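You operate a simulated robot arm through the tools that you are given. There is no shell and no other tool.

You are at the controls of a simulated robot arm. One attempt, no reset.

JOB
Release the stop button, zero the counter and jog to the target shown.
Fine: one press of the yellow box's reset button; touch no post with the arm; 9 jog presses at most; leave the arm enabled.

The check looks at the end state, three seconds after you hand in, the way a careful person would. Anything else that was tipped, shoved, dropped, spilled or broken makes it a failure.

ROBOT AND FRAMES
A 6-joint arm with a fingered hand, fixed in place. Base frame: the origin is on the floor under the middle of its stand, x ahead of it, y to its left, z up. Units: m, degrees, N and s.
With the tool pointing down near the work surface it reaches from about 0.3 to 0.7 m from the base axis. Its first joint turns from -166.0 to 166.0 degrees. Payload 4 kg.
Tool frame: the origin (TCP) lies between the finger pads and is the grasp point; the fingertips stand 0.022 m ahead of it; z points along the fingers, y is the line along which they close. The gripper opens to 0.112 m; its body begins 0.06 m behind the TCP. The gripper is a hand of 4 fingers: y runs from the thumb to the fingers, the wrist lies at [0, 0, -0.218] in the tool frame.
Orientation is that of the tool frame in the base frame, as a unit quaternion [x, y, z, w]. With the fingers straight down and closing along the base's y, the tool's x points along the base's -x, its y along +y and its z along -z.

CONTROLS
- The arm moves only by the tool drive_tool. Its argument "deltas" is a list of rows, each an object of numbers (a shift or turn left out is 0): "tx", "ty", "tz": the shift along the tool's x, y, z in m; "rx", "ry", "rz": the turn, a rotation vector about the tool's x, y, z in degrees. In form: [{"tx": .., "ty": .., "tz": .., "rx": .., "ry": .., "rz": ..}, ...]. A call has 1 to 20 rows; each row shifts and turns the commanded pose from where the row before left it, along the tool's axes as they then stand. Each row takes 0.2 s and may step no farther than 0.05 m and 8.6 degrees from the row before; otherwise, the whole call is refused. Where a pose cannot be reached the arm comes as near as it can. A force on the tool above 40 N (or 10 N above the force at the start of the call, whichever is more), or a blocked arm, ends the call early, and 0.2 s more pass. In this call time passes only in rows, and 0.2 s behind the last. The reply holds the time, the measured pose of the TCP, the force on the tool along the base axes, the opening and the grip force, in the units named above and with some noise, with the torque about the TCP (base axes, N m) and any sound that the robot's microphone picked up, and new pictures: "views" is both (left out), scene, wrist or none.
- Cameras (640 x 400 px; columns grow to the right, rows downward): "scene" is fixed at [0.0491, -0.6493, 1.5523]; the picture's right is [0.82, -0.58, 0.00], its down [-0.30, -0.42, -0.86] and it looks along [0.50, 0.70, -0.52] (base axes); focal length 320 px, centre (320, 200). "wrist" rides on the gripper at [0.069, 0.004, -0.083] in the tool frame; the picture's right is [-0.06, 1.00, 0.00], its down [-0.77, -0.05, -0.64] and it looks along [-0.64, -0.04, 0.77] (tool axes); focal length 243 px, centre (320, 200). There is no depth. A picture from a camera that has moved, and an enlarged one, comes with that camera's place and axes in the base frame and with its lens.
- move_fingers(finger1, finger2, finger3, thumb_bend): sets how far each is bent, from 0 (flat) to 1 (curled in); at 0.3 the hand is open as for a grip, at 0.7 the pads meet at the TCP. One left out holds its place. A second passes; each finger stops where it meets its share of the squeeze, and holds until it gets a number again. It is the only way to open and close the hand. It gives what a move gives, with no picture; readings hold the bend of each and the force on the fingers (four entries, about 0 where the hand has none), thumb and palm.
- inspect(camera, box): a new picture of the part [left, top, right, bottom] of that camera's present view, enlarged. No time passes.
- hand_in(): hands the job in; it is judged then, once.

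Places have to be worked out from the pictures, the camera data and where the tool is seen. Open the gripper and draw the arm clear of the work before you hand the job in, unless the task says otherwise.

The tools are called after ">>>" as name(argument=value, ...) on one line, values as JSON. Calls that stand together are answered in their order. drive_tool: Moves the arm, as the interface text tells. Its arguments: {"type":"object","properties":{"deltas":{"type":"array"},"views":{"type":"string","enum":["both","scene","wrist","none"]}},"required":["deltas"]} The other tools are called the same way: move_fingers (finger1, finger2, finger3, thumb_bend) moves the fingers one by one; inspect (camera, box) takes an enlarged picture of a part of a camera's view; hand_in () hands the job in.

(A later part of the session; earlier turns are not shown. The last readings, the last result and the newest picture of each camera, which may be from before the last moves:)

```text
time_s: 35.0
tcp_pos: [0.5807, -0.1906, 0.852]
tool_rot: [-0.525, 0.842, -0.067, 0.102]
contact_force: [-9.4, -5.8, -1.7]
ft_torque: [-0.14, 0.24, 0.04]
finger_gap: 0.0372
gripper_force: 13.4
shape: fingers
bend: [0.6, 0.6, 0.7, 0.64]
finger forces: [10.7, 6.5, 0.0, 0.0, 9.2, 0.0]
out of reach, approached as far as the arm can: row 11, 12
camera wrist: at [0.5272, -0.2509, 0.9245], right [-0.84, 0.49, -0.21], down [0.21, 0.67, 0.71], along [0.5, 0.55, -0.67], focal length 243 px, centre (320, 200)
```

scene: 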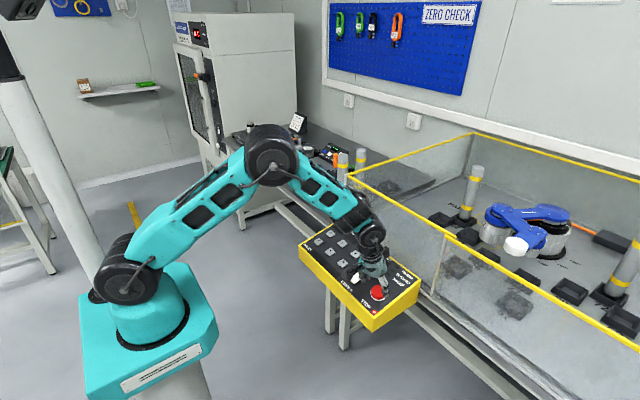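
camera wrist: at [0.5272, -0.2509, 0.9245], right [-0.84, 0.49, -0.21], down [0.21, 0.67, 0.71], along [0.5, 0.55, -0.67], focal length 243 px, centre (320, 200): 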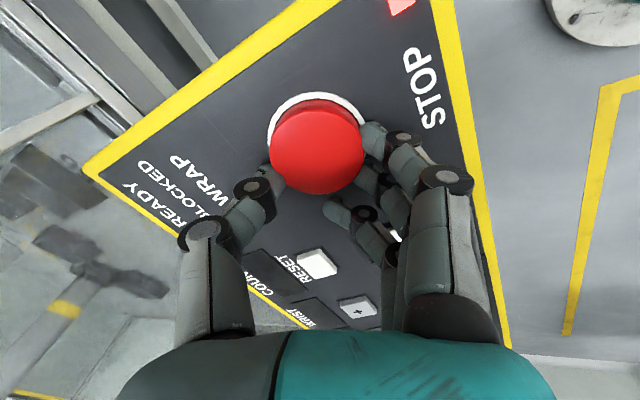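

The arm ran into a joint limit near −64° and drifted, and finger 3 slipped past. I'll check the lamp state, then open the hand carefully.

>>> inspect(camera="scene", box=[340, 240, 420, 325])

>>> move_fingers(finger1=0.45, finger2=0.45, finger3=0.45, thumb_bend=0.45)

```text
4.71 times, centred on (380, 282) of scene
camera zoom: at [0.0491, -0.6493, 1.5523], right [0.82, -0.58, 0.0], down [-0.3, -0.42, -0.86], along [0.5, 0.7, -0.52], focal length 1504 px, centre (38, -188)
```

zoom: 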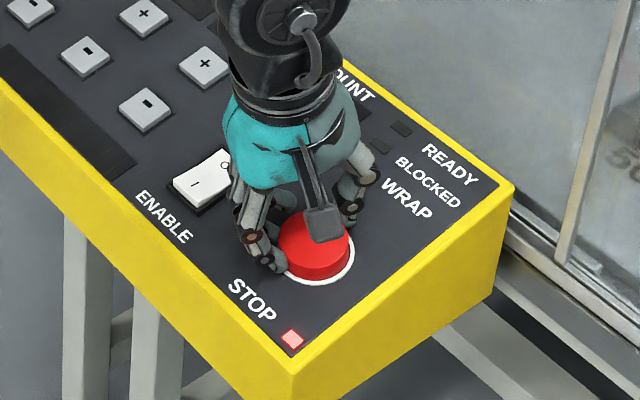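

```text
time_s: 36.0
tcp_pos: [0.5827, -0.1898, 0.8532]
tool_rot: [-0.527, 0.841, -0.068, 0.103]
contact_force: [0.3, 0.1, 0.1]
ft_torque: [-0.01, 0.01, 0.01]
finger_gap: 0.0709
gripper_force: 0.1
shape: fingers
bend: [0.45, 0.45, 0.45, 0.45]
finger forces: [0.0, 0.0, 0.0, 0.1, 0.1, 0.1]
```

Still lit. I'll lift clear, turn the hand back to square with the panel, and re-measure before trying a centred straight pull.

>>> drive_tool(deltas=[{"tz": -0.03}, {"rz": 8}, {"rz": 8}, {"rz": 8}, {"rz": 8}, {"rz": 8}, {"rz": 8}, {"rz": 8}, {"rz": 8}], views="wrist")

```text
time_s: 38.0
tcp_pos: [0.5744, -0.1903, 0.8806]
tool_rot: [0.001, 0.992, -0.002, 0.125]
contact_force: [0.4, 0.4, 0.1]
ft_torque: [0.02, 0.05, 0.02]
finger_gap: 0.0707
gripper_force: 0.1
shape: fingers
bend: [0.45, 0.45, 0.45, 0.45]
finger forces: [0.0, 0.1, 0.1, 0.0, 0.0, 0.0]
camera wrist: at [0.4872, -0.1848, 0.9452], right [0.06, 1.0, 0.01], down [0.58, -0.05, 0.81], along [0.81, -0.05, -0.58], focal length 243 px, centre (320, 200)
```

wrist: 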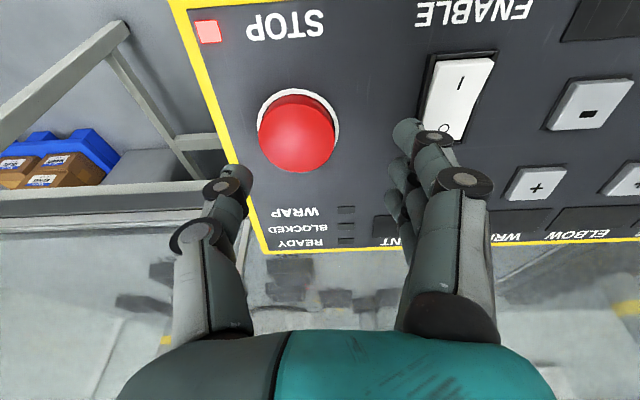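

The hand is square again at (0.574, −0.190, 0.881). I'll move back onto the cap axis, lower, and grip with all fingers.

>>> drive_tool(deltas=[{"tx": 0.0071, "ty": -0.012}, {"tz": 0.012}, {"tz": 0.012}, {"tz": 0.004}], views="none")

>>> inspect(camera="wrist", box=[190, 60, 450, 260])

```text
time_s: 39.0
tcp_pos: [0.5752, -0.2028, 0.8538]
tool_rot: [-0.001, 0.992, -0.002, 0.124]
contact_force: [-0.7, 0.4, -0.6]
ft_torque: [-0.03, 0.0, 0.01]
finger_gap: 0.0706
gripper_force: 0.0
shape: fingers
bend: [0.45, 0.45, 0.45, 0.45]
finger forces: [0.1, 0.1, 0.0, 0.0, 0.0, 0.0]
```

```text
2.00 times, centred on (320, 160) of wrist
camera zoom: at [0.4876, -0.1967, 0.9164], right [0.06, 1.0, 0.01], down [0.58, -0.04, 0.81], along [0.81, -0.04, -0.58], focal length 485 px, centre (320, 280)
```

zoom: 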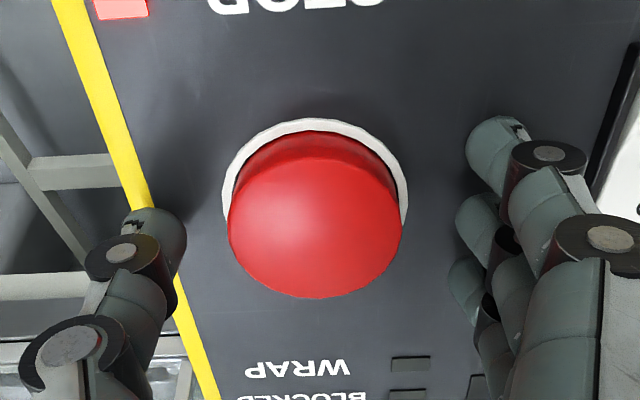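

Centred within ~1 mm. I'll lower 3 mm, close all fingers firmly, and then pull straight up in small steps.

>>> drive_tool(deltas=[{"tz": 0.003, "ty": -0.001}], views="none")

>>> move_fingers(finger1=0.62, finger2=0.64, finger3=0.62, thumb_bend=0.62)

>>> move_fingers(finger1=0.8, finger2=0.9, finger3=0.8, thumb_bend=0.8)

>>> drive_tool(deltas=[{"tz": -0.002}, {"tz": -0.002}, {"tz": -0.002}], views="wrist")

```text
time_s: 39.4
tcp_pos: [0.5765, -0.2035, 0.8489]
tool_rot: [-0.001, 0.992, -0.002, 0.125]
contact_force: [-0.8, -0.3, -0.3]
ft_torque: [0.01, 0.02, -0.02]
finger_gap: 0.0707
gripper_force: 0.0
shape: fingers
bend: [0.45, 0.45, 0.45, 0.45]
finger forces: [0.1, 0.0, 0.0, 0.0, 0.0, 0.0]
```

```text
time_s: 40.4
tcp_pos: [0.5764, -0.2024, 0.8503]
tool_rot: [-0.001, 0.992, -0.003, 0.125]
contact_force: [1.3, -0.8, -0.4]
ft_torque: [-0.04, -0.03, -0.03]
finger_gap: 0.036
gripper_force: 6.2
shape: fingers
bend: [0.61, 0.56, 0.61, 0.58]
finger forces: [0.6, 4.7, 0.5, 0.0, 6.9, 0.0]
```

```text
time_s: 41.4
tcp_pos: [0.5762, -0.2022, 0.8508]
tool_rot: [-0.001, 0.992, -0.003, 0.124]
contact_force: [2.1, 2.9, -4.3]
ft_torque: [0.11, -0.04, 0.04]
finger_gap: 0.0324
gripper_force: 27.8
shape: fingers
bend: [0.66, 0.59, 0.67, 0.63]
finger forces: [9.7, 10.7, 10.0, 0.0, 25.2, 0.0]
```

```text
time_s: 42.2
tcp_pos: [0.5755, -0.2025, 0.8539]
tool_rot: [-0.001, 0.992, -0.002, 0.124]
contact_force: [13.4, 2.8, -19.8]
ft_torque: [0.15, -0.1, 0.01]
finger_gap: 0.0324
gripper_force: 25.6
shape: fingers
bend: [0.66, 0.58, 0.66, 0.63]
finger forces: [7.7, 9.4, 11.5, 0.1, 22.7, 0.0]
camera wrist: at [0.4869, -0.1976, 0.9186], right [0.06, 1.0, 0.01], down [0.58, -0.04, 0.81], along [0.81, -0.04, -0.59], focal length 243 px, centre (320, 200)
```

wrist: 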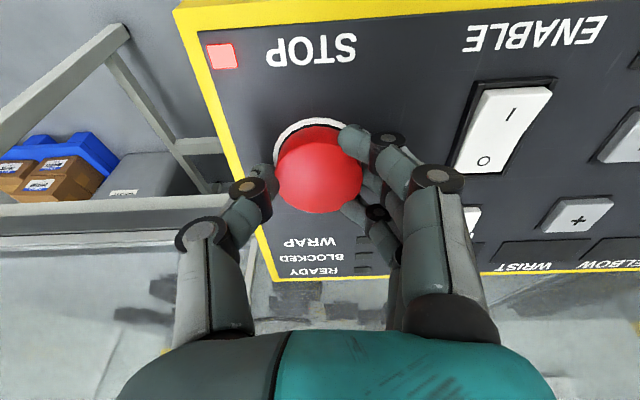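

The grip is strong now (about 27 N each side) and I'm pulling with ~24 N without slip; the lamp is still lit. I'll keep pulling a bit more.

>>> drive_tool(deltas=[{"tz": -0.002}, {"tz": -0.002}], views="wrist")

```text
time_s: 42.8
tcp_pos: [0.5731, -0.2037, 0.8581]
tool_rot: [0.0, 0.992, -0.002, 0.123]
contact_force: [15.4, 2.7, -31.3]
ft_torque: [0.07, -0.06, -0.09]
finger_gap: 0.0319
gripper_force: 24.5
shape: fingers
bend: [0.66, 0.58, 0.64, 0.63]
finger forces: [7.3, 8.5, 12.5, 0.0, 20.5, 0.0]
camera wrist: at [0.4857, -0.1977, 0.9226], right [0.06, 1.0, 0.01], down [0.59, -0.05, 0.81], along [0.81, -0.04, -0.59], focal length 243 px, centre (320, 200)
```

wrist: 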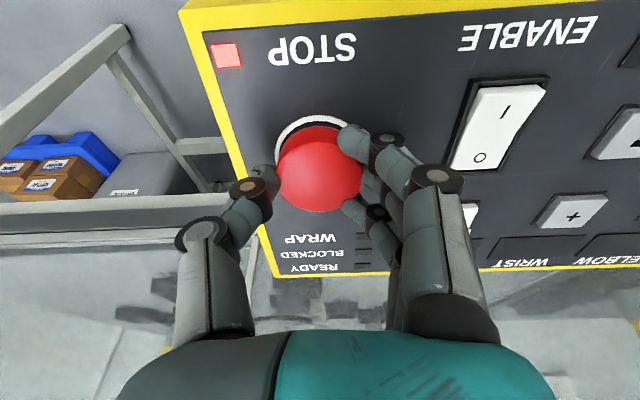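

Pulling at ~35 N and still red. I'll zoom to see whether the cap itself has risen.

>>> inspect(camera="wrist", box=[190, 60, 450, 260])

>>> inspect(camera="scene", box=[340, 240, 420, 325])

```text
2.00 times, centred on (320, 160) of wrist
camera zoom: at [0.4857, -0.1977, 0.9226], right [0.06, 1.0, 0.01], down [0.59, -0.05, 0.81], along [0.81, -0.04, -0.59], focal length 485 px, centre (320, 280)
```

zoom: 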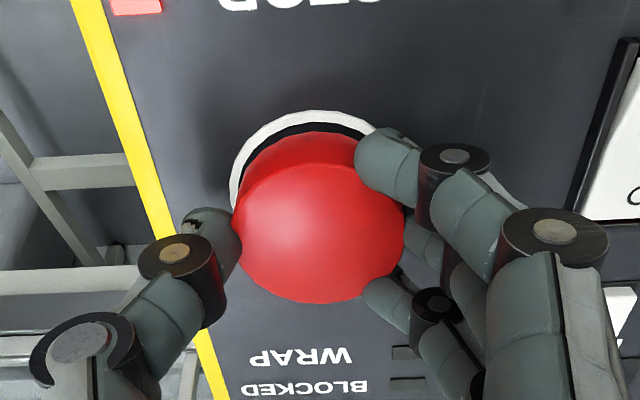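

```text
4.71 times, centred on (380, 282) of scene
camera zoom: at [0.0491, -0.6493, 1.5523], right [0.82, -0.58, 0.0], down [-0.3, -0.42, -0.86], along [0.5, 0.7, -0.52], focal length 1504 px, centre (38, -188)
```

zoom: 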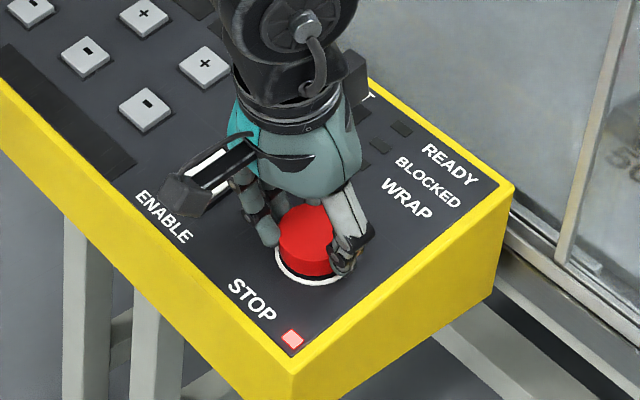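

The cap has in fact risen: a black stem now shows under it, so it is a pull-to-release latch. I'll continue pulling in small steps.

>>> drive_tool(deltas=[{"tz": -0.002}, {"tz": -0.002}], views="wrist")

```text
time_s: 43.4
tcp_pos: [0.5721, -0.2037, 0.8647]
tool_rot: [0.0, 0.992, -0.004, 0.125]
contact_force: [0.6, 0.7, 0.0]
ft_torque: [0.0, 0.02, -0.02]
finger_gap: 0.0045
gripper_force: 0.1
shape: fingers
bend: [0.74, 0.68, 0.74, 0.78]
finger forces: [0.1, 0.0, 0.0, 0.0, 0.0, 0.1]
camera wrist: at [0.4845, -0.1982, 0.9283], right [0.06, 1.0, 0.01], down [0.58, -0.04, 0.81], along [0.81, -0.05, -0.58], focal length 243 px, centre (320, 200)
```

wrist: 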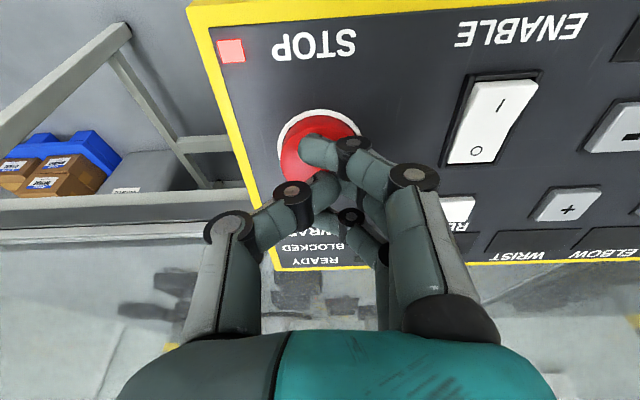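

The fingers slipped off at about 35–40 N after lifting the cap roughly 6–7 mm, so a pull is the right motion but needs more grip. I'll open, go back down over the cap axis and inspect the cap.

>>> move_fingers(finger1=0.47, finger2=0.47, finger3=0.47, thumb_bend=0.47)

>>> inspect(camera="wrist", box=[190, 60, 450, 260])

```text
time_s: 44.4
tcp_pos: [0.5723, -0.2012, 0.8641]
tool_rot: [0.0, 0.992, -0.002, 0.124]
contact_force: [0.1, -0.2, 0.3]
ft_torque: [0.02, -0.02, -0.02]
finger_gap: 0.0652
gripper_force: 0.0
shape: fingers
bend: [0.47, 0.47, 0.47, 0.47]
finger forces: [0.0, 0.0, 0.1, 0.1, 0.0, 0.0]
```

```text
2.00 times, centred on (320, 160) of wrist
camera zoom: at [0.4844, -0.1976, 0.9274], right [0.06, 1.0, 0.01], down [0.58, -0.04, 0.81], along [0.81, -0.04, -0.58], focal length 485 px, centre (320, 280)
```

zoom: 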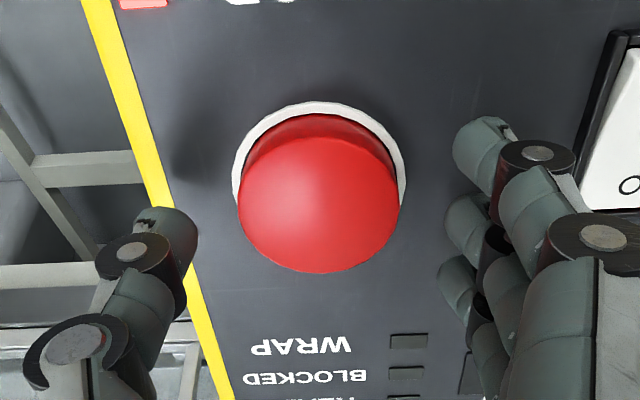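

The cap sprang back to its low position and is well centred. I'll lower to it, close gently, drop 3 mm further so the pads sit low on the cap, then squeeze at maximum.

>>> drive_tool(deltas=[{"tz": 0.007}, {"tz": 0.006}], views="none")

>>> move_fingers(finger1=0.59, finger2=0.57, finger3=0.59, thumb_bend=0.57)

>>> drive_tool(deltas=[{"tz": 0.002}, {"tz": 0.002}], views="none")

>>> move_fingers(finger1=1.0, finger2=1.0, finger3=1.0, thumb_bend=1.0)

```text
time_s: 45.0
tcp_pos: [0.5751, -0.2022, 0.8508]
tool_rot: [-0.001, 0.992, -0.003, 0.124]
contact_force: [0.2, 0.5, -0.4]
ft_torque: [-0.04, 0.02, 0.02]
finger_gap: 0.0652
gripper_force: 0.1
shape: fingers
bend: [0.47, 0.47, 0.47, 0.47]
finger forces: [0.1, 0.0, 0.1, 0.1, 0.1, 0.0]
```

```text
time_s: 46.0
tcp_pos: [0.5759, -0.2029, 0.8506]
tool_rot: [-0.001, 0.992, -0.003, 0.124]
contact_force: [0.1, -0.3, -0.1]
ft_torque: [-0.06, 0.0, -0.01]
finger_gap: 0.0394
gripper_force: 1.2
shape: fingers
bend: [0.59, 0.55, 0.59, 0.55]
finger forces: [0.0, 0.6, 0.0, 0.0, 1.4, 0.1]
```

```text
time_s: 46.6
tcp_pos: [0.5761, -0.2033, 0.8485]
tool_rot: [-0.001, 0.992, -0.002, 0.125]
contact_force: [-7.3, 0.9, 15.6]
ft_torque: [0.29, 0.31, 0.07]
finger_gap: 0.0394
gripper_force: 8.2
shape: fingers
bend: [0.6, 0.56, 0.59, 0.55]
finger forces: [7.8, 5.6, 0.0, 0.0, 3.6, 0.1]
```

```text
time_s: 47.6
tcp_pos: [0.5772, -0.2022, 0.8472]
tool_rot: [-0.001, 0.992, -0.002, 0.124]
contact_force: [6.0, 4.7, 1.6]
ft_torque: [0.57, -0.08, 0.09]
finger_gap: 0.0319
gripper_force: 33.2
shape: fingers
bend: [0.68, 0.63, 0.68, 0.62]
finger forces: [11.2, 13.0, 13.2, 0.0, 29.0, 0.1]
```

Squeeze is now ~37 N against 29 N with the pads low on the cap. I'll pull in small steps to about 5 mm.

>>> drive_tool(deltas=[{"tz": -0.002}, {"tz": -0.002}, {"tz": -0.002}, {"tz": -0.002}], views="none")

>>> inspect(camera="wrist", box=[190, 60, 450, 260])

```text
time_s: 48.6
tcp_pos: [0.5747, -0.2035, 0.8539]
tool_rot: [0.0, 0.992, -0.002, 0.124]
contact_force: [17.8, 2.7, -20.5]
ft_torque: [0.4, -0.17, 0.01]
finger_gap: 0.0317
gripper_force: 28.4
shape: fingers
bend: [0.68, 0.63, 0.67, 0.62]
finger forces: [7.4, 9.0, 15.3, 0.0, 25.5, 0.0]
```

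```text
2.00 times, centred on (320, 160) of wrist
camera zoom: at [0.487, -0.1977, 0.9173], right [0.06, 1.0, 0.01], down [0.58, -0.04, 0.81], along [0.81, -0.04, -0.59], focal length 485 px, centre (320, 280)
```

zoom: 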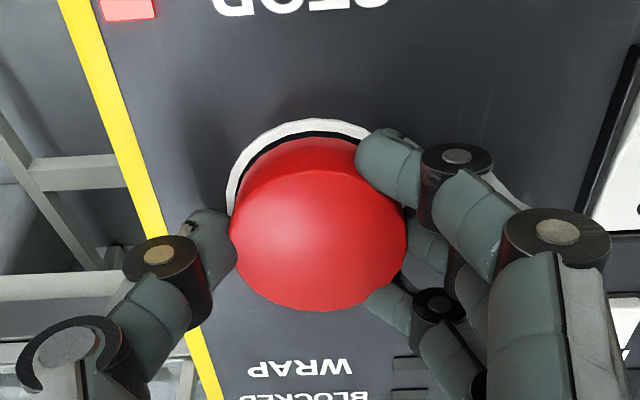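

The cap is lifting (black stem visible), with an extra ~13 N sideways toward +x eating into the grip, which suggests the panel tilts a bit less than my tool. I'll shift 1.5 mm toward +x to relieve this and keep pulling.

>>> drive_tool(deltas=[{"tx": -0.0015}, {"tz": -0.002, "tx": -0.0003}], views="none")

>>> inspect(camera="wrist", box=[190, 60, 450, 260])

```text
time_s: 49.2
tcp_pos: [0.5744, -0.2025, 0.8548]
tool_rot: [-0.001, 0.993, -0.001, 0.122]
contact_force: [9.1, 2.1, -28.3]
ft_torque: [0.29, -0.04, 0.02]
finger_gap: 0.032
gripper_force: 27.8
shape: fingers
bend: [0.67, 0.63, 0.67, 0.62]
finger forces: [10.0, 8.9, 11.7, 0.0, 25.3, 0.0]
```

```text
2.00 times, centred on (320, 160) of wrist
camera zoom: at [0.4873, -0.1977, 0.9195], right [0.06, 1.0, 0.01], down [0.59, -0.05, 0.81], along [0.81, -0.04, -0.59], focal length 485 px, centre (320, 280)
```

zoom: 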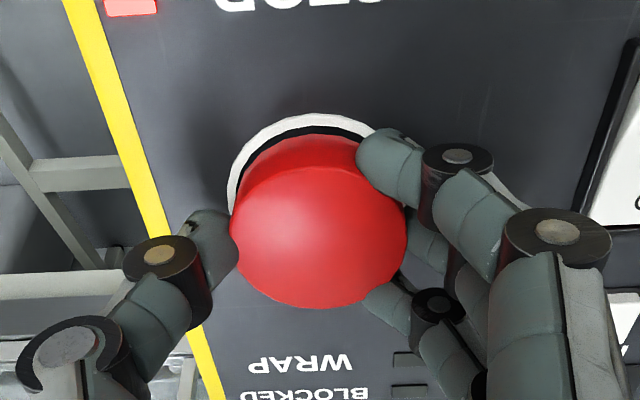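

The pull is now nearly pure axial at ~30 N with no slip. I'll pull further.

>>> drive_tool(deltas=[{"tz": -0.0015, "tx": -0.0003}, {"tz": -0.001, "tx": -0.0001}], views="none")

>>> inspect(camera="wrist", box=[190, 60, 450, 260])

```text
time_s: 49.8
tcp_pos: [0.5746, -0.203, 0.8576]
tool_rot: [0.0, 0.993, -0.002, 0.122]
contact_force: [3.3, 2.0, -35.0]
ft_torque: [0.15, 0.12, 0.05]
finger_gap: 0.0326
gripper_force: 26.6
shape: fingers
bend: [0.66, 0.62, 0.66, 0.62]
finger forces: [11.4, 8.5, 9.0, 0.1, 24.1, 0.1]
```

```text
2.00 times, centred on (320, 160) of wrist
camera zoom: at [0.4872, -0.1979, 0.9218], right [0.06, 1.0, 0.01], down [0.59, -0.05, 0.81], along [0.81, -0.04, -0.59], focal length 485 px, centre (320, 280)
```

zoom: 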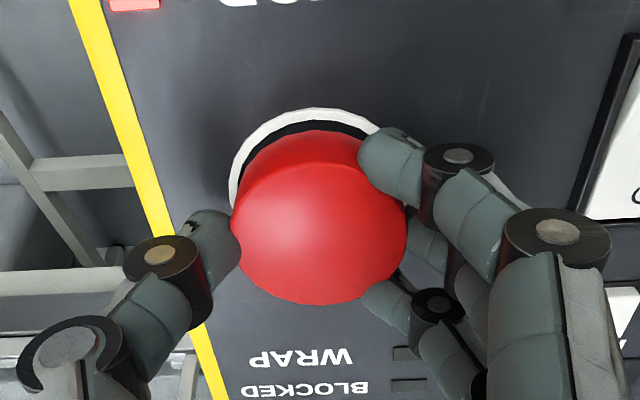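

Still holding at 35 N with the cap clearly rising. I'll add another 2 mm.

>>> drive_tool(deltas=[{"tz": -0.001}, {"tz": -0.001}], views="none")

>>> inspect(camera="wrist", box=[190, 60, 450, 260])

```text
time_s: 50.4
tcp_pos: [0.5745, -0.2035, 0.8599]
tool_rot: [0.001, 0.992, -0.001, 0.123]
contact_force: [3.0, -0.8, -38.7]
ft_torque: [0.05, 0.03, 0.1]
finger_gap: 0.0327
gripper_force: 27.3
shape: fingers
bend: [0.65, 0.61, 0.66, 0.62]
finger forces: [12.5, 8.4, 8.8, 0.1, 23.8, 0.0]
```

```text
2.00 times, centred on (320, 160) of wrist
camera zoom: at [0.4871, -0.198, 0.9238], right [0.06, 1.0, 0.01], down [0.59, -0.05, 0.81], along [0.81, -0.04, -0.59], focal length 485 px, centre (320, 280)
```

zoom: 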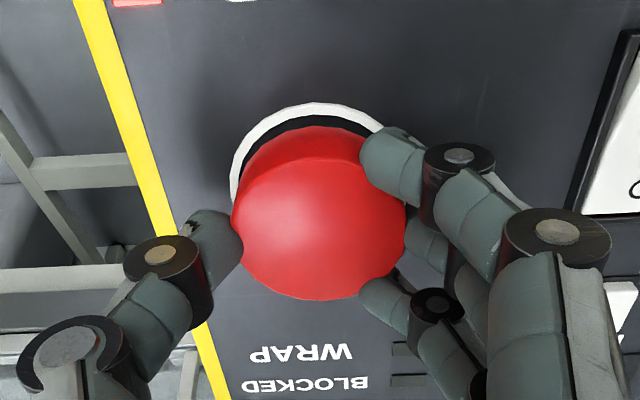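

At 39 N the cap is up ~6.6 mm and the pads are slowly creeping, with no release, so a straight pull alone may only be working against the button's spring. I'll relax the pull and test a twist with this much stronger, balanced grip.

>>> drive_tool(deltas=[{"tz": 0.003}, {"tz": 0.003}, {"tz": 0.003}, {"tz": 0.001}], views="none")

>>> drive_tool(deltas=[{"rz": 4}, {"rz": 4}, {"rz": 4}], views="wrist")

```text
time_s: 51.4
tcp_pos: [0.5768, -0.2026, 0.8521]
tool_rot: [0.001, 0.992, -0.003, 0.124]
contact_force: [-15.9, 2.3, -12.6]
ft_torque: [0.12, 0.34, 0.25]
finger_gap: 0.0325
gripper_force: 30.8
shape: fingers
bend: [0.65, 0.62, 0.67, 0.62]
finger forces: [19.8, 8.5, 7.6, 0.0, 26.5, 0.0]
```

```text
time_s: 52.2
tcp_pos: [0.5748, -0.2016, 0.8512]
tool_rot: [0.103, 0.987, 0.012, 0.122]
contact_force: [-22.8, 1.7, -11.5]
ft_torque: [-0.2, 0.49, 1.14]
finger_gap: 0.0299
gripper_force: 42.2
shape: fingers
bend: [0.66, 0.63, 0.67, 0.62]
finger forces: [37.1, 8.1, 10.0, 0.1, 29.4, 0.0]
camera wrist: at [0.4905, -0.183, 0.9157], right [0.26, 0.96, 0.06], down [0.56, -0.2, 0.8], along [0.79, -0.18, -0.59], focal length 243 px, centre (320, 200)
```

wrist: 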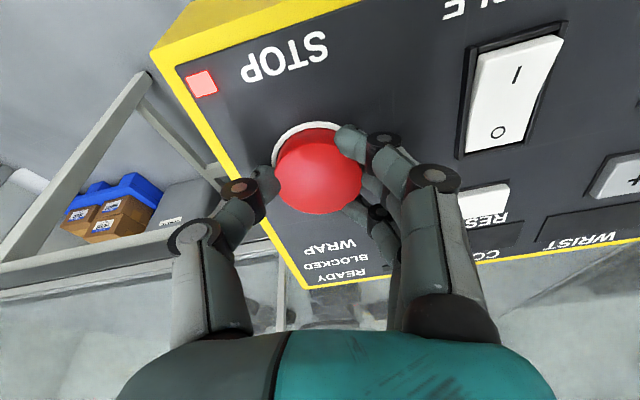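

Torque reached 1.14 N·m after only 12° clockwise, so it's stiff that way. I'll try the counter-clockwise direction with the same grip from the balanced position.

>>> drive_tool(deltas=[{"rz": -4}, {"rz": -4}, {"rz": -4}], views="none")

>>> drive_tool(deltas=[{"rz": -4}, {"rz": -4}, {"rz": -4}], views="wrist")

```text
time_s: 53.0
tcp_pos: [0.5772, -0.2024, 0.8523]
tool_rot: [-0.001, 0.992, -0.003, 0.124]
contact_force: [-15.6, -0.5, -11.7]
ft_torque: [0.09, 0.29, -0.18]
finger_gap: 0.0327
gripper_force: 32.7
shape: fingers
bend: [0.66, 0.62, 0.67, 0.62]
finger forces: [20.6, 11.0, 9.1, 0.0, 25.7, 0.1]
```

```text
time_s: 53.8
tcp_pos: [0.5776, -0.2025, 0.8529]
tool_rot: [-0.105, 0.987, -0.015, 0.125]
contact_force: [-0.3, 0.9, -8.9]
ft_torque: [0.22, 0.07, -0.63]
finger_gap: 0.0343
gripper_force: 30.7
shape: fingers
bend: [0.65, 0.62, 0.68, 0.63]
finger forces: [12.3, 9.8, 12.7, 0.0, 26.5, 0.0]
camera wrist: at [0.4912, -0.2122, 0.9161], right [-0.14, 0.99, -0.04], down [0.57, 0.12, 0.81], along [0.81, 0.09, -0.58], focal length 243 px, centre (320, 200)
```

wrist: 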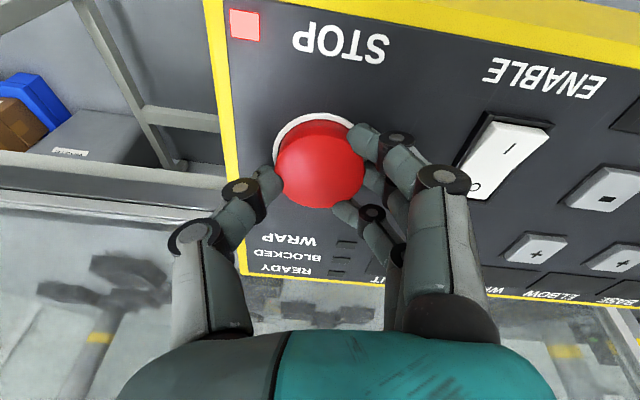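

Counter-clockwise torque is −0.63 N·m at 12°, mostly elastic. I'll carry on counter-clockwise another 16° to see whether anything lets go.

>>> drive_tool(deltas=[{"rz": -4}, {"rz": -4}, {"rz": -4}, {"rz": -4}], views="wrist")

```text
time_s: 54.8
tcp_pos: [0.5803, -0.2012, 0.8536]
tool_rot: [-0.242, 0.962, -0.033, 0.123]
contact_force: [24.8, 9.4, -2.4]
ft_torque: [0.37, -0.29, -0.63]
finger_gap: 0.036
gripper_force: 35.8
shape: fingers
bend: [0.64, 0.62, 0.69, 0.64]
finger forces: [11.7, 11.4, 26.2, 0.0, 23.3, 0.1]
camera wrist: at [0.4979, -0.2299, 0.9178], right [-0.4, 0.91, -0.11], down [0.51, 0.32, 0.8], along [0.76, 0.26, -0.6], focal length 243 px, centre (320, 200)
```

wrist: 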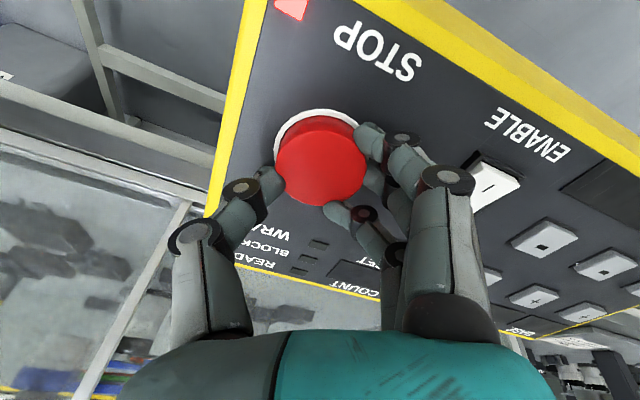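

Counter-clockwise saturates at 0.63 N·m with finger 3 hooking, no release. Comparing pictures, the pulled cap stops rising at ~7 mm, so a pull only reaches an end stop. I'll turn back clockwise and carry the stronger grip well past 12° this time.

>>> drive_tool(deltas=[{"rz": 4}, {"rz": 4}, {"rz": 4}, {"rz": 4}, {"rz": 4}, {"rz": 4}, {"rz": 4}], views="none")

>>> drive_tool(deltas=[{"rz": 4}, {"rz": 4}, {"rz": 4}, {"rz": 4}, {"rz": 4}], views="wrist")

```text
time_s: 56.4
tcp_pos: [0.5777, -0.2022, 0.8512]
tool_rot: [0.001, 0.992, -0.003, 0.123]
contact_force: [12.6, -2.0, -1.3]
ft_torque: [-0.32, -0.19, 1.19]
finger_gap: 0.0318
gripper_force: 43.4
shape: fingers
bend: [0.65, 0.62, 0.68, 0.64]
finger forces: [25.5, 9.2, 13.0, 0.0, 39.1, 0.0]
```

```text
time_s: 57.6
tcp_pos: [0.5725, -0.2016, 0.8488]
tool_rot: [0.173, 0.978, 0.02, 0.117]
contact_force: [-33.5, 5.7, -9.4]
ft_torque: [-0.21, 0.62, 1.5]
finger_gap: 0.0265
gripper_force: 53.4
shape: fingers
bend: [0.67, 0.63, 0.68, 0.64]
finger forces: [51.1, 9.1, 12.9, 0.0, 34.6, 0.0]
camera wrist: at [0.492, -0.1735, 0.9156], right [0.39, 0.92, 0.09], down [0.53, -0.31, 0.79], along [0.75, -0.26, -0.61], focal length 243 px, centre (320, 200)
```

wrist: 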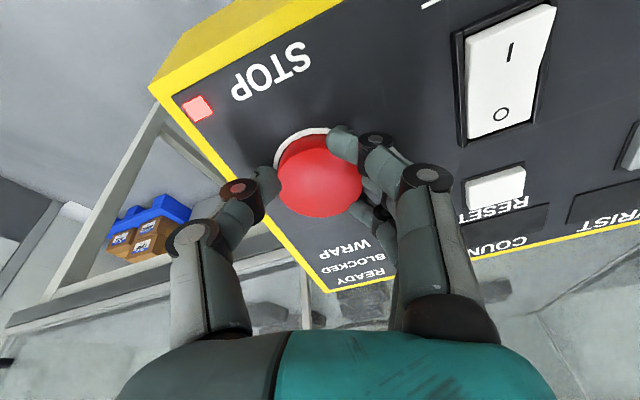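

1.5 N·m clockwise and still latched, with finger 1 at 51 N, so twisting is not it; I'll stop forcing that. I'll open, rise, and view the hand with closed fingers to try a press on the cap instead.

>>> move_fingers(finger1=0.47, finger2=0.47, finger3=0.47, thumb_bend=0.47)

>>> drive_tool(deltas=[{"tz": -0.025}, {"tz": -0.025}, {"rz": -6.7}, {"rz": -6.7}, {"rz": -6.7}], views="none")

>>> move_fingers(finger1=0.72, finger2=0.72, finger3=0.72, thumb_bend=0.72)

>>> inspect(camera="wrist", box=[160, 0, 500, 260])

>>> inspect(camera="scene", box=[330, 225, 420, 325])

```text
time_s: 58.6
tcp_pos: [0.5782, -0.2033, 0.8515]
tool_rot: [0.172, 0.977, 0.019, 0.124]
contact_force: [-0.7, 0.0, 0.6]
ft_torque: [-0.01, -0.01, -0.02]
finger_gap: 0.0653
gripper_force: 0.1
shape: fingers
bend: [0.47, 0.47, 0.47, 0.47]
finger forces: [0.1, 0.1, 0.0, 0.0, 0.0, 0.0]
```

```text
time_s: 59.8
tcp_pos: [0.5652, -0.2024, 0.9012]
tool_rot: [-0.002, 0.992, -0.004, 0.125]
contact_force: [-0.8, -0.3, -0.9]
ft_torque: [-0.01, 0.01, 0.01]
finger_gap: 0.0653
gripper_force: 0.1
shape: fingers
bend: [0.47, 0.47, 0.47, 0.47]
finger forces: [0.0, 0.1, 0.0, 0.1, 0.1, 0.0]
```

```text
time_s: 60.8
tcp_pos: [0.5642, -0.2019, 0.8995]
tool_rot: [0.0, 0.992, -0.002, 0.125]
contact_force: [0.4, 0.3, -0.2]
ft_torque: [0.03, -0.04, 0.03]
finger_gap: 0.0072
gripper_force: 0.1
shape: fingers
bend: [0.72, 0.71, 0.72, 0.71]
finger forces: [0.0, 0.0, 0.0, 0.0, 0.1, 0.1]
```

```text
1.54 times, centred on (330, 130) of wrist
camera zoom: at [0.4771, -0.1977, 0.9641], right [0.06, 1.0, 0.01], down [0.58, -0.04, 0.81], along [0.81, -0.04, -0.58], focal length 373 px, centre (305, 308)
```

zoom: 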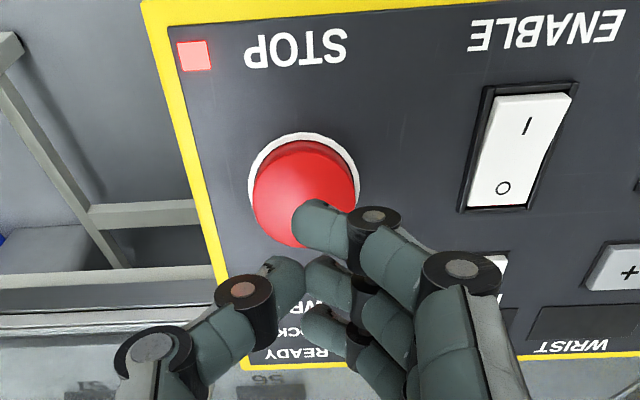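

```text
4.00 times, centred on (375, 275) of scene
camera zoom: at [0.0491, -0.6493, 1.5523], right [0.82, -0.58, 0.0], down [-0.3, -0.42, -0.86], along [0.5, 0.7, -0.52], focal length 1278 px, centre (100, -100)
```

zoom: 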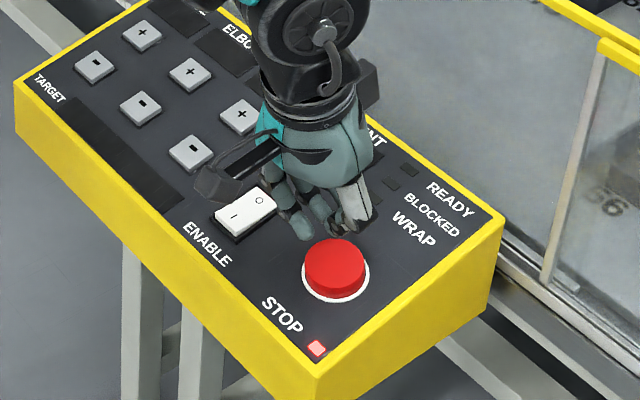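

The closed fingertips now form a pusher on the tool axis, right over the cap (gap ≈ 0.045 m). I'll press down gently on the cap to see if it responds.

>>> drive_tool(deltas=[{"tz": 0.02}, {"tz": 0.018}, {"tz": 0.003}, {"tz": 0.003}, {"tz": 0.003}, {"tz": 0.003}], views="wrist")

```text
time_s: 62.2
tcp_pos: [0.5759, -0.2034, 0.8534]
tool_rot: [-0.001, 0.992, -0.004, 0.125]
contact_force: [-4.8, -2.7, 11.0]
ft_torque: [-0.13, 0.12, -0.06]
finger_gap: 0.0068
gripper_force: 6.3
shape: fingers
bend: [0.72, 0.71, 0.72, 0.72]
finger forces: [0.5, 0.0, 0.0, 0.0, 11.9, 0.0]
heard: click
camera wrist: at [0.4894, -0.1986, 0.9163], right [0.06, 1.0, 0.01], down [0.58, -0.04, 0.81], along [0.81, -0.04, -0.58], focal length 243 px, centre (320, 200)
```

wrist: 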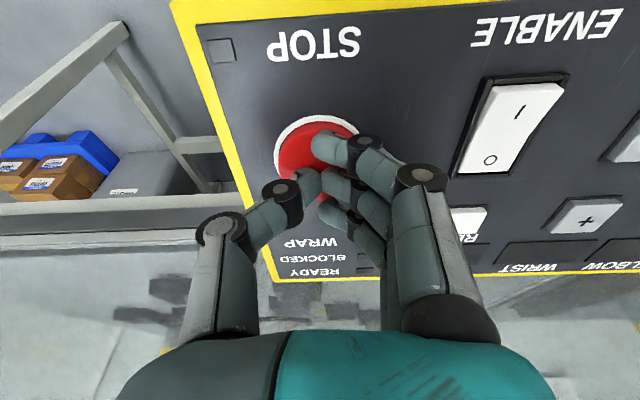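

A click was heard and the STOP lamp went dark: it is a push-to-release latch. I'll back straight off and verify the cap and lamp.

>>> drive_tool(deltas=[{"tz": -0.02}, {"tz": -0.03}, {"tz": -0.03}], views="both")

>>> inspect(camera="wrist", box=[160, 0, 640, 260])

>>> inspect(camera="scene", box=[290, 210, 430, 335])

```text
time_s: 63.0
tcp_pos: [0.5575, -0.2028, 0.9297]
tool_rot: [-0.001, 0.992, -0.003, 0.125]
contact_force: [0.2, -0.4, -1.2]
ft_torque: [0.01, 0.01, 0.04]
finger_gap: 0.007
gripper_force: 0.1
shape: fingers
bend: [0.72, 0.71, 0.72, 0.71]
finger forces: [0.1, 0.0, 0.0, 0.0, 0.1, 0.0]
camera wrist: at [0.4696, -0.1976, 0.9935], right [0.06, 1.0, 0.01], down [0.58, -0.04, 0.81], along [0.81, -0.04, -0.58], focal length 243 px, centre (320, 200)
```

scene: 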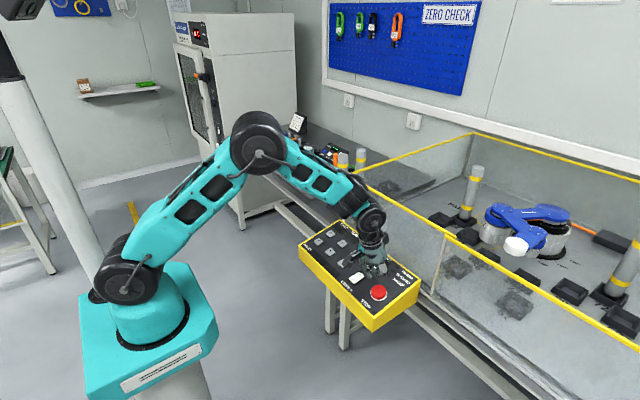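
wrist: 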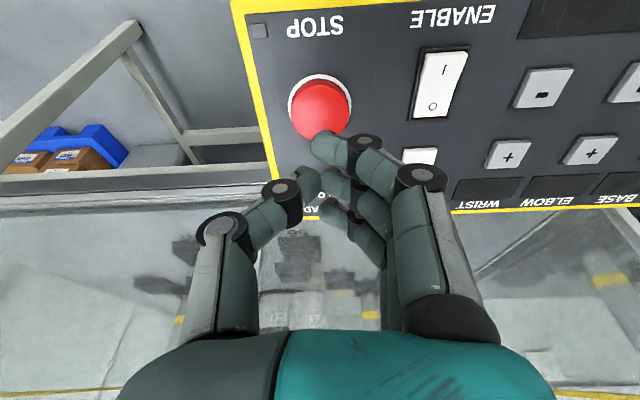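

```text
1.33 times, centred on (400, 130) of wrist
camera zoom: at [0.4696, -0.1976, 0.9935], right [0.06, 1.0, 0.01], down [0.58, -0.04, 0.81], along [0.81, -0.04, -0.58], focal length 324 px, centre (213, 293)
```

zoom: 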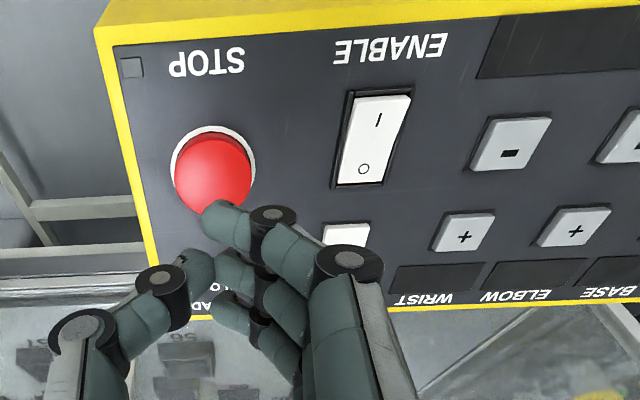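

```text
3.20 times, centred on (360, 272) of scene
camera zoom: at [0.0491, -0.6493, 1.5523], right [0.82, -0.58, 0.0], down [-0.3, -0.42, -0.86], along [0.5, 0.7, -0.52], focal length 1023 px, centre (192, -32)
```

zoom: 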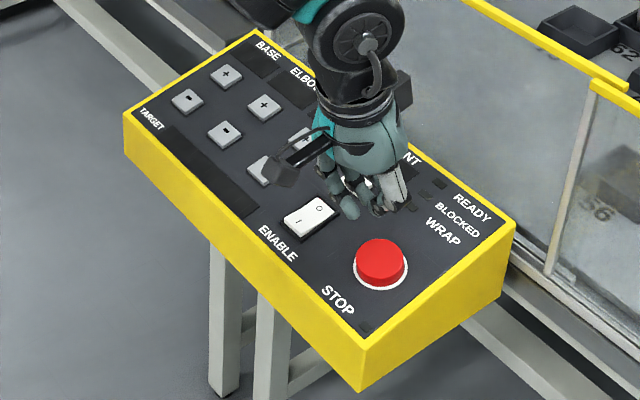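

The STOP lamp is off and the cap is up; displays remain dark until the box is enabled. I'll form a single-finger poker with finger 1 (nearest the camera) and curl the others, well above the panel.

>>> move_fingers(finger1=0.62, finger2=1.0, finger3=1.0, thumb_bend=0.9)

>>> drive_tool(deltas=[{"ty": 0.03}, {"ty": 0.03}, {"ty": 0.02}], views="both")

>>> inspect(camera="wrist", box=[160, 0, 500, 300])

>>> inspect(camera="scene", box=[320, 180, 430, 300])

```text
time_s: 64.0
tcp_pos: [0.5579, -0.2017, 0.9292]
tool_rot: [-0.002, 0.992, -0.003, 0.124]
contact_force: [0.8, -0.5, -0.8]
ft_torque: [0.01, 0.03, 0.02]
finger_gap: 0.0125
gripper_force: 0.1
shape: fingers
bend: [0.62, 0.88, 1.0, 0.84]
finger forces: [0.1, 0.0, 0.0, 0.1, 0.0, 0.0]
```

```text
time_s: 64.8
tcp_pos: [0.5577, -0.1218, 0.9285]
tool_rot: [0.0, 0.992, -0.003, 0.123]
contact_force: [0.2, -0.1, 0.7]
ft_torque: [-0.01, -0.01, 0.03]
finger_gap: 0.0124
gripper_force: 0.1
shape: fingers
bend: [0.62, 0.89, 1.0, 0.84]
finger forces: [0.0, 0.1, 0.0, 0.1, 0.0, 0.0]
camera wrist: at [0.4695, -0.1177, 0.9923], right [0.06, 1.0, 0.01], down [0.58, -0.04, 0.81], along [0.81, -0.04, -0.58], focal length 243 px, centre (320, 200)
```

scene: 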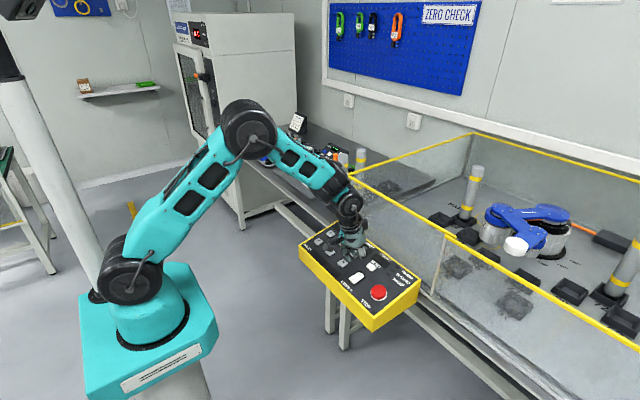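
wrist: 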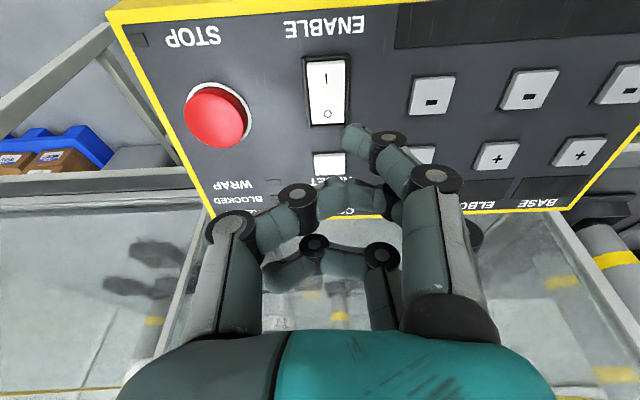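

```text
1.33 times, centred on (330, 150) of wrist
camera zoom: at [0.4695, -0.1177, 0.9923], right [0.06, 1.0, 0.01], down [0.58, -0.04, 0.81], along [0.81, -0.04, -0.58], focal length 324 px, centre (307, 267)
```

zoom: 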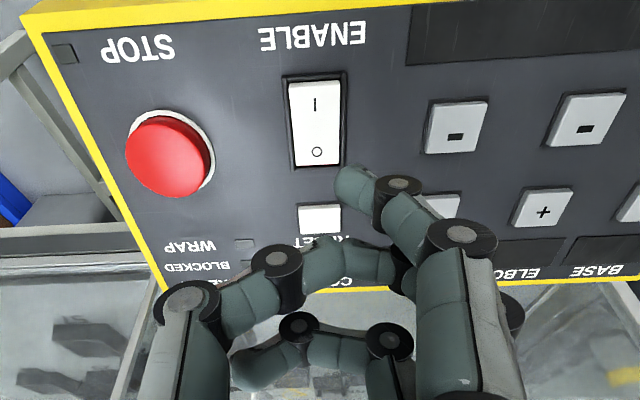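

```text
3.33 times, centred on (375, 240) of scene
camera zoom: at [0.0491, -0.6493, 1.5523], right [0.82, -0.58, 0.0], down [-0.3, -0.42, -0.86], along [0.5, 0.7, -0.52], focal length 1065 px, centre (137, 67)
```

zoom: 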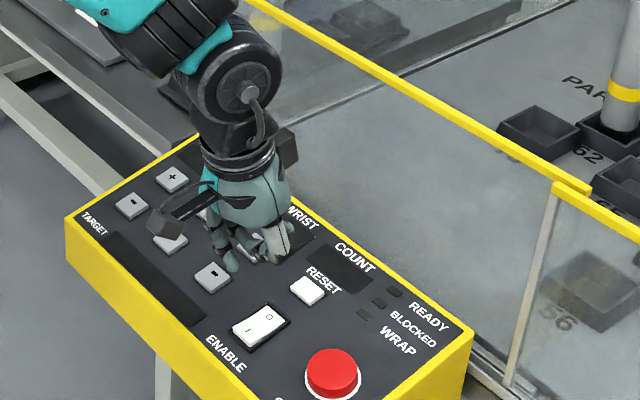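

Finger 1 alone protrudes (tip ≈ tool (0.022, 0.015, 0.024)), others curled behind. The rocker's "I" end works out at about tool (0.029, 0.007, 0.10), so I'll shift over it, descend most of the way and check.

>>> drive_tool(deltas=[{"tx": 0.007, "ty": -0.008}, {"tz": 0.02}, {"tz": 0.02}, {"tz": 0.015}], views="both")

>>> inspect(camera="wrist", box=[220, 0, 480, 200])

>>> inspect(camera="scene", box=[320, 210, 420, 310])

```text
time_s: 65.8
tcp_pos: [0.563, -0.1306, 0.8739]
tool_rot: [-0.001, 0.992, -0.004, 0.125]
contact_force: [0.6, 0.0, 0.1]
ft_torque: [-0.02, 0.0, -0.02]
finger_gap: 0.0124
gripper_force: 0.1
shape: fingers
bend: [0.62, 0.89, 1.0, 0.84]
finger forces: [0.0, 0.0, 0.0, 0.0, 0.0, 0.0]
camera wrist: at [0.4761, -0.1262, 0.9376], right [0.06, 1.0, 0.01], down [0.58, -0.04, 0.81], along [0.81, -0.04, -0.58], focal length 243 px, centre (320, 200)
```

scene: 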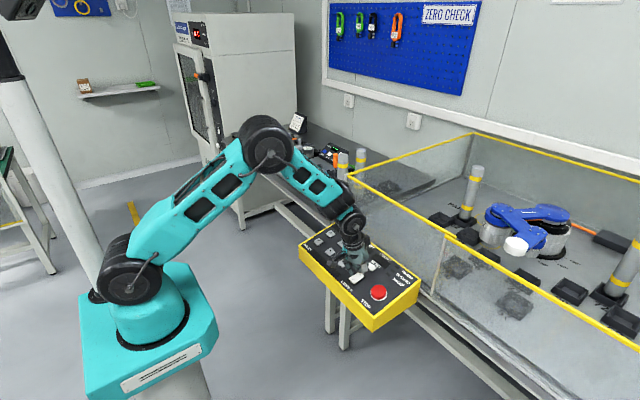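
wrist: 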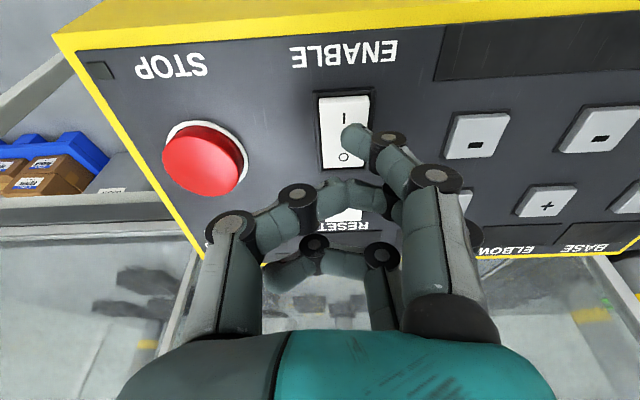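

```text
2.00 times, centred on (350, 100) of wrist
camera zoom: at [0.4761, -0.1262, 0.9376], right [0.06, 1.0, 0.01], down [0.58, -0.04, 0.81], along [0.81, -0.04, -0.58], focal length 485 px, centre (260, 400)
```

zoom: 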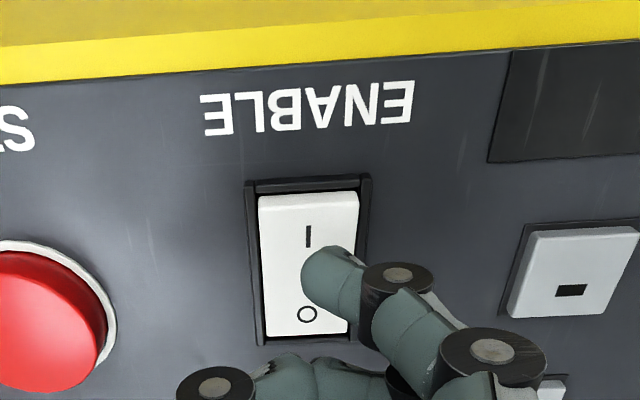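

```text
4.00 times, centred on (370, 260) of scene
camera zoom: at [0.0491, -0.6493, 1.5523], right [0.82, -0.58, 0.0], down [-0.3, -0.42, -0.86], along [0.5, 0.7, -0.52], focal length 1278 px, centre (120, -40)
```

zoom: 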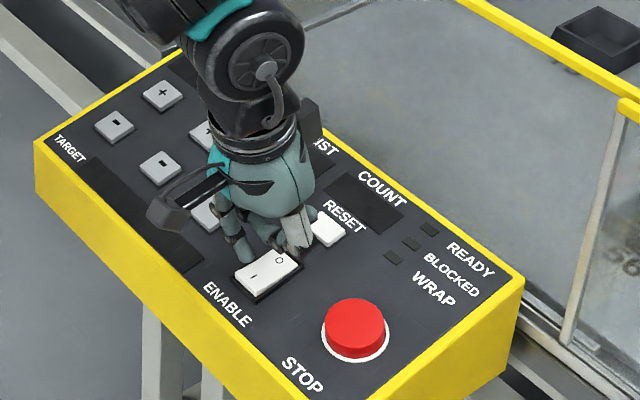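

The fingertip lines up with the "I" half; I'll shift 3 mm toward the end for leverage and press down in small steps, listening for a click.

>>> drive_tool(deltas=[{"tx": 0.003}, {"tz": 0.016}, {"tz": 0.003}, {"tz": 0.003}, {"tz": 0.003}, {"tz": 0.002}, {"tz": 0.002}, {"tz": 0.002}], views="wrist")

>>> inspect(camera="scene", box=[290, 210, 430, 335])

```text
time_s: 67.6
tcp_pos: [0.5689, -0.1315, 0.8436]
tool_rot: [-0.002, 0.992, -0.003, 0.125]
contact_force: [-5.2, 7.4, 19.3]
ft_torque: [0.21, 0.34, -0.08]
finger_gap: 0.0058
gripper_force: 10.5
shape: fingers
bend: [0.79, 0.89, 1.0, 0.84]
finger forces: [20.0, 0.0, 0.0, 0.0, 0.0, 0.0]
camera wrist: at [0.4813, -0.1261, 0.9071], right [0.06, 1.0, 0.01], down [0.58, -0.04, 0.81], along [0.81, -0.04, -0.58], focal length 243 px, centre (320, 200)
```

wrist: 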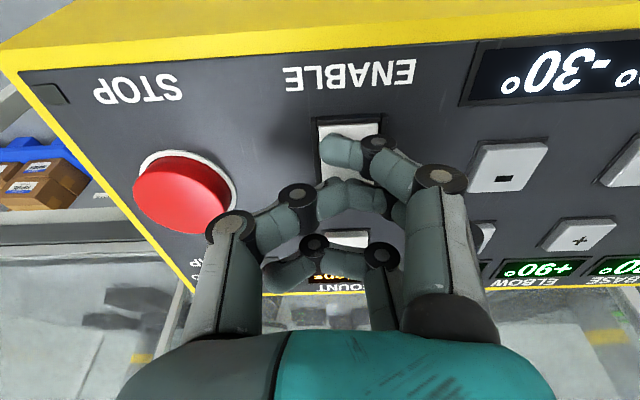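

```text
3.20 times, centred on (360, 272) of scene
camera zoom: at [0.0491, -0.6493, 1.5523], right [0.82, -0.58, 0.0], down [-0.3, -0.42, -0.86], along [0.5, 0.7, -0.52], focal length 1023 px, centre (192, -32)
```

zoom: 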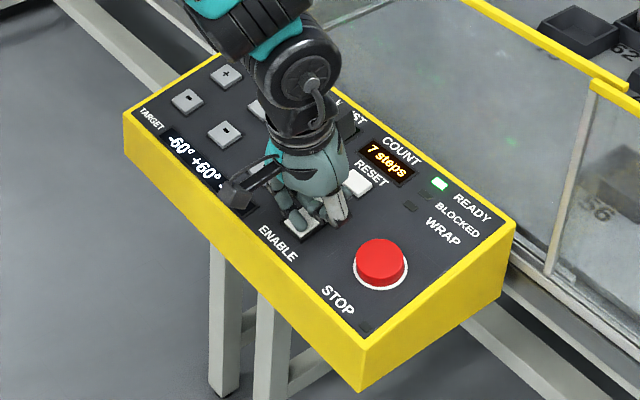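

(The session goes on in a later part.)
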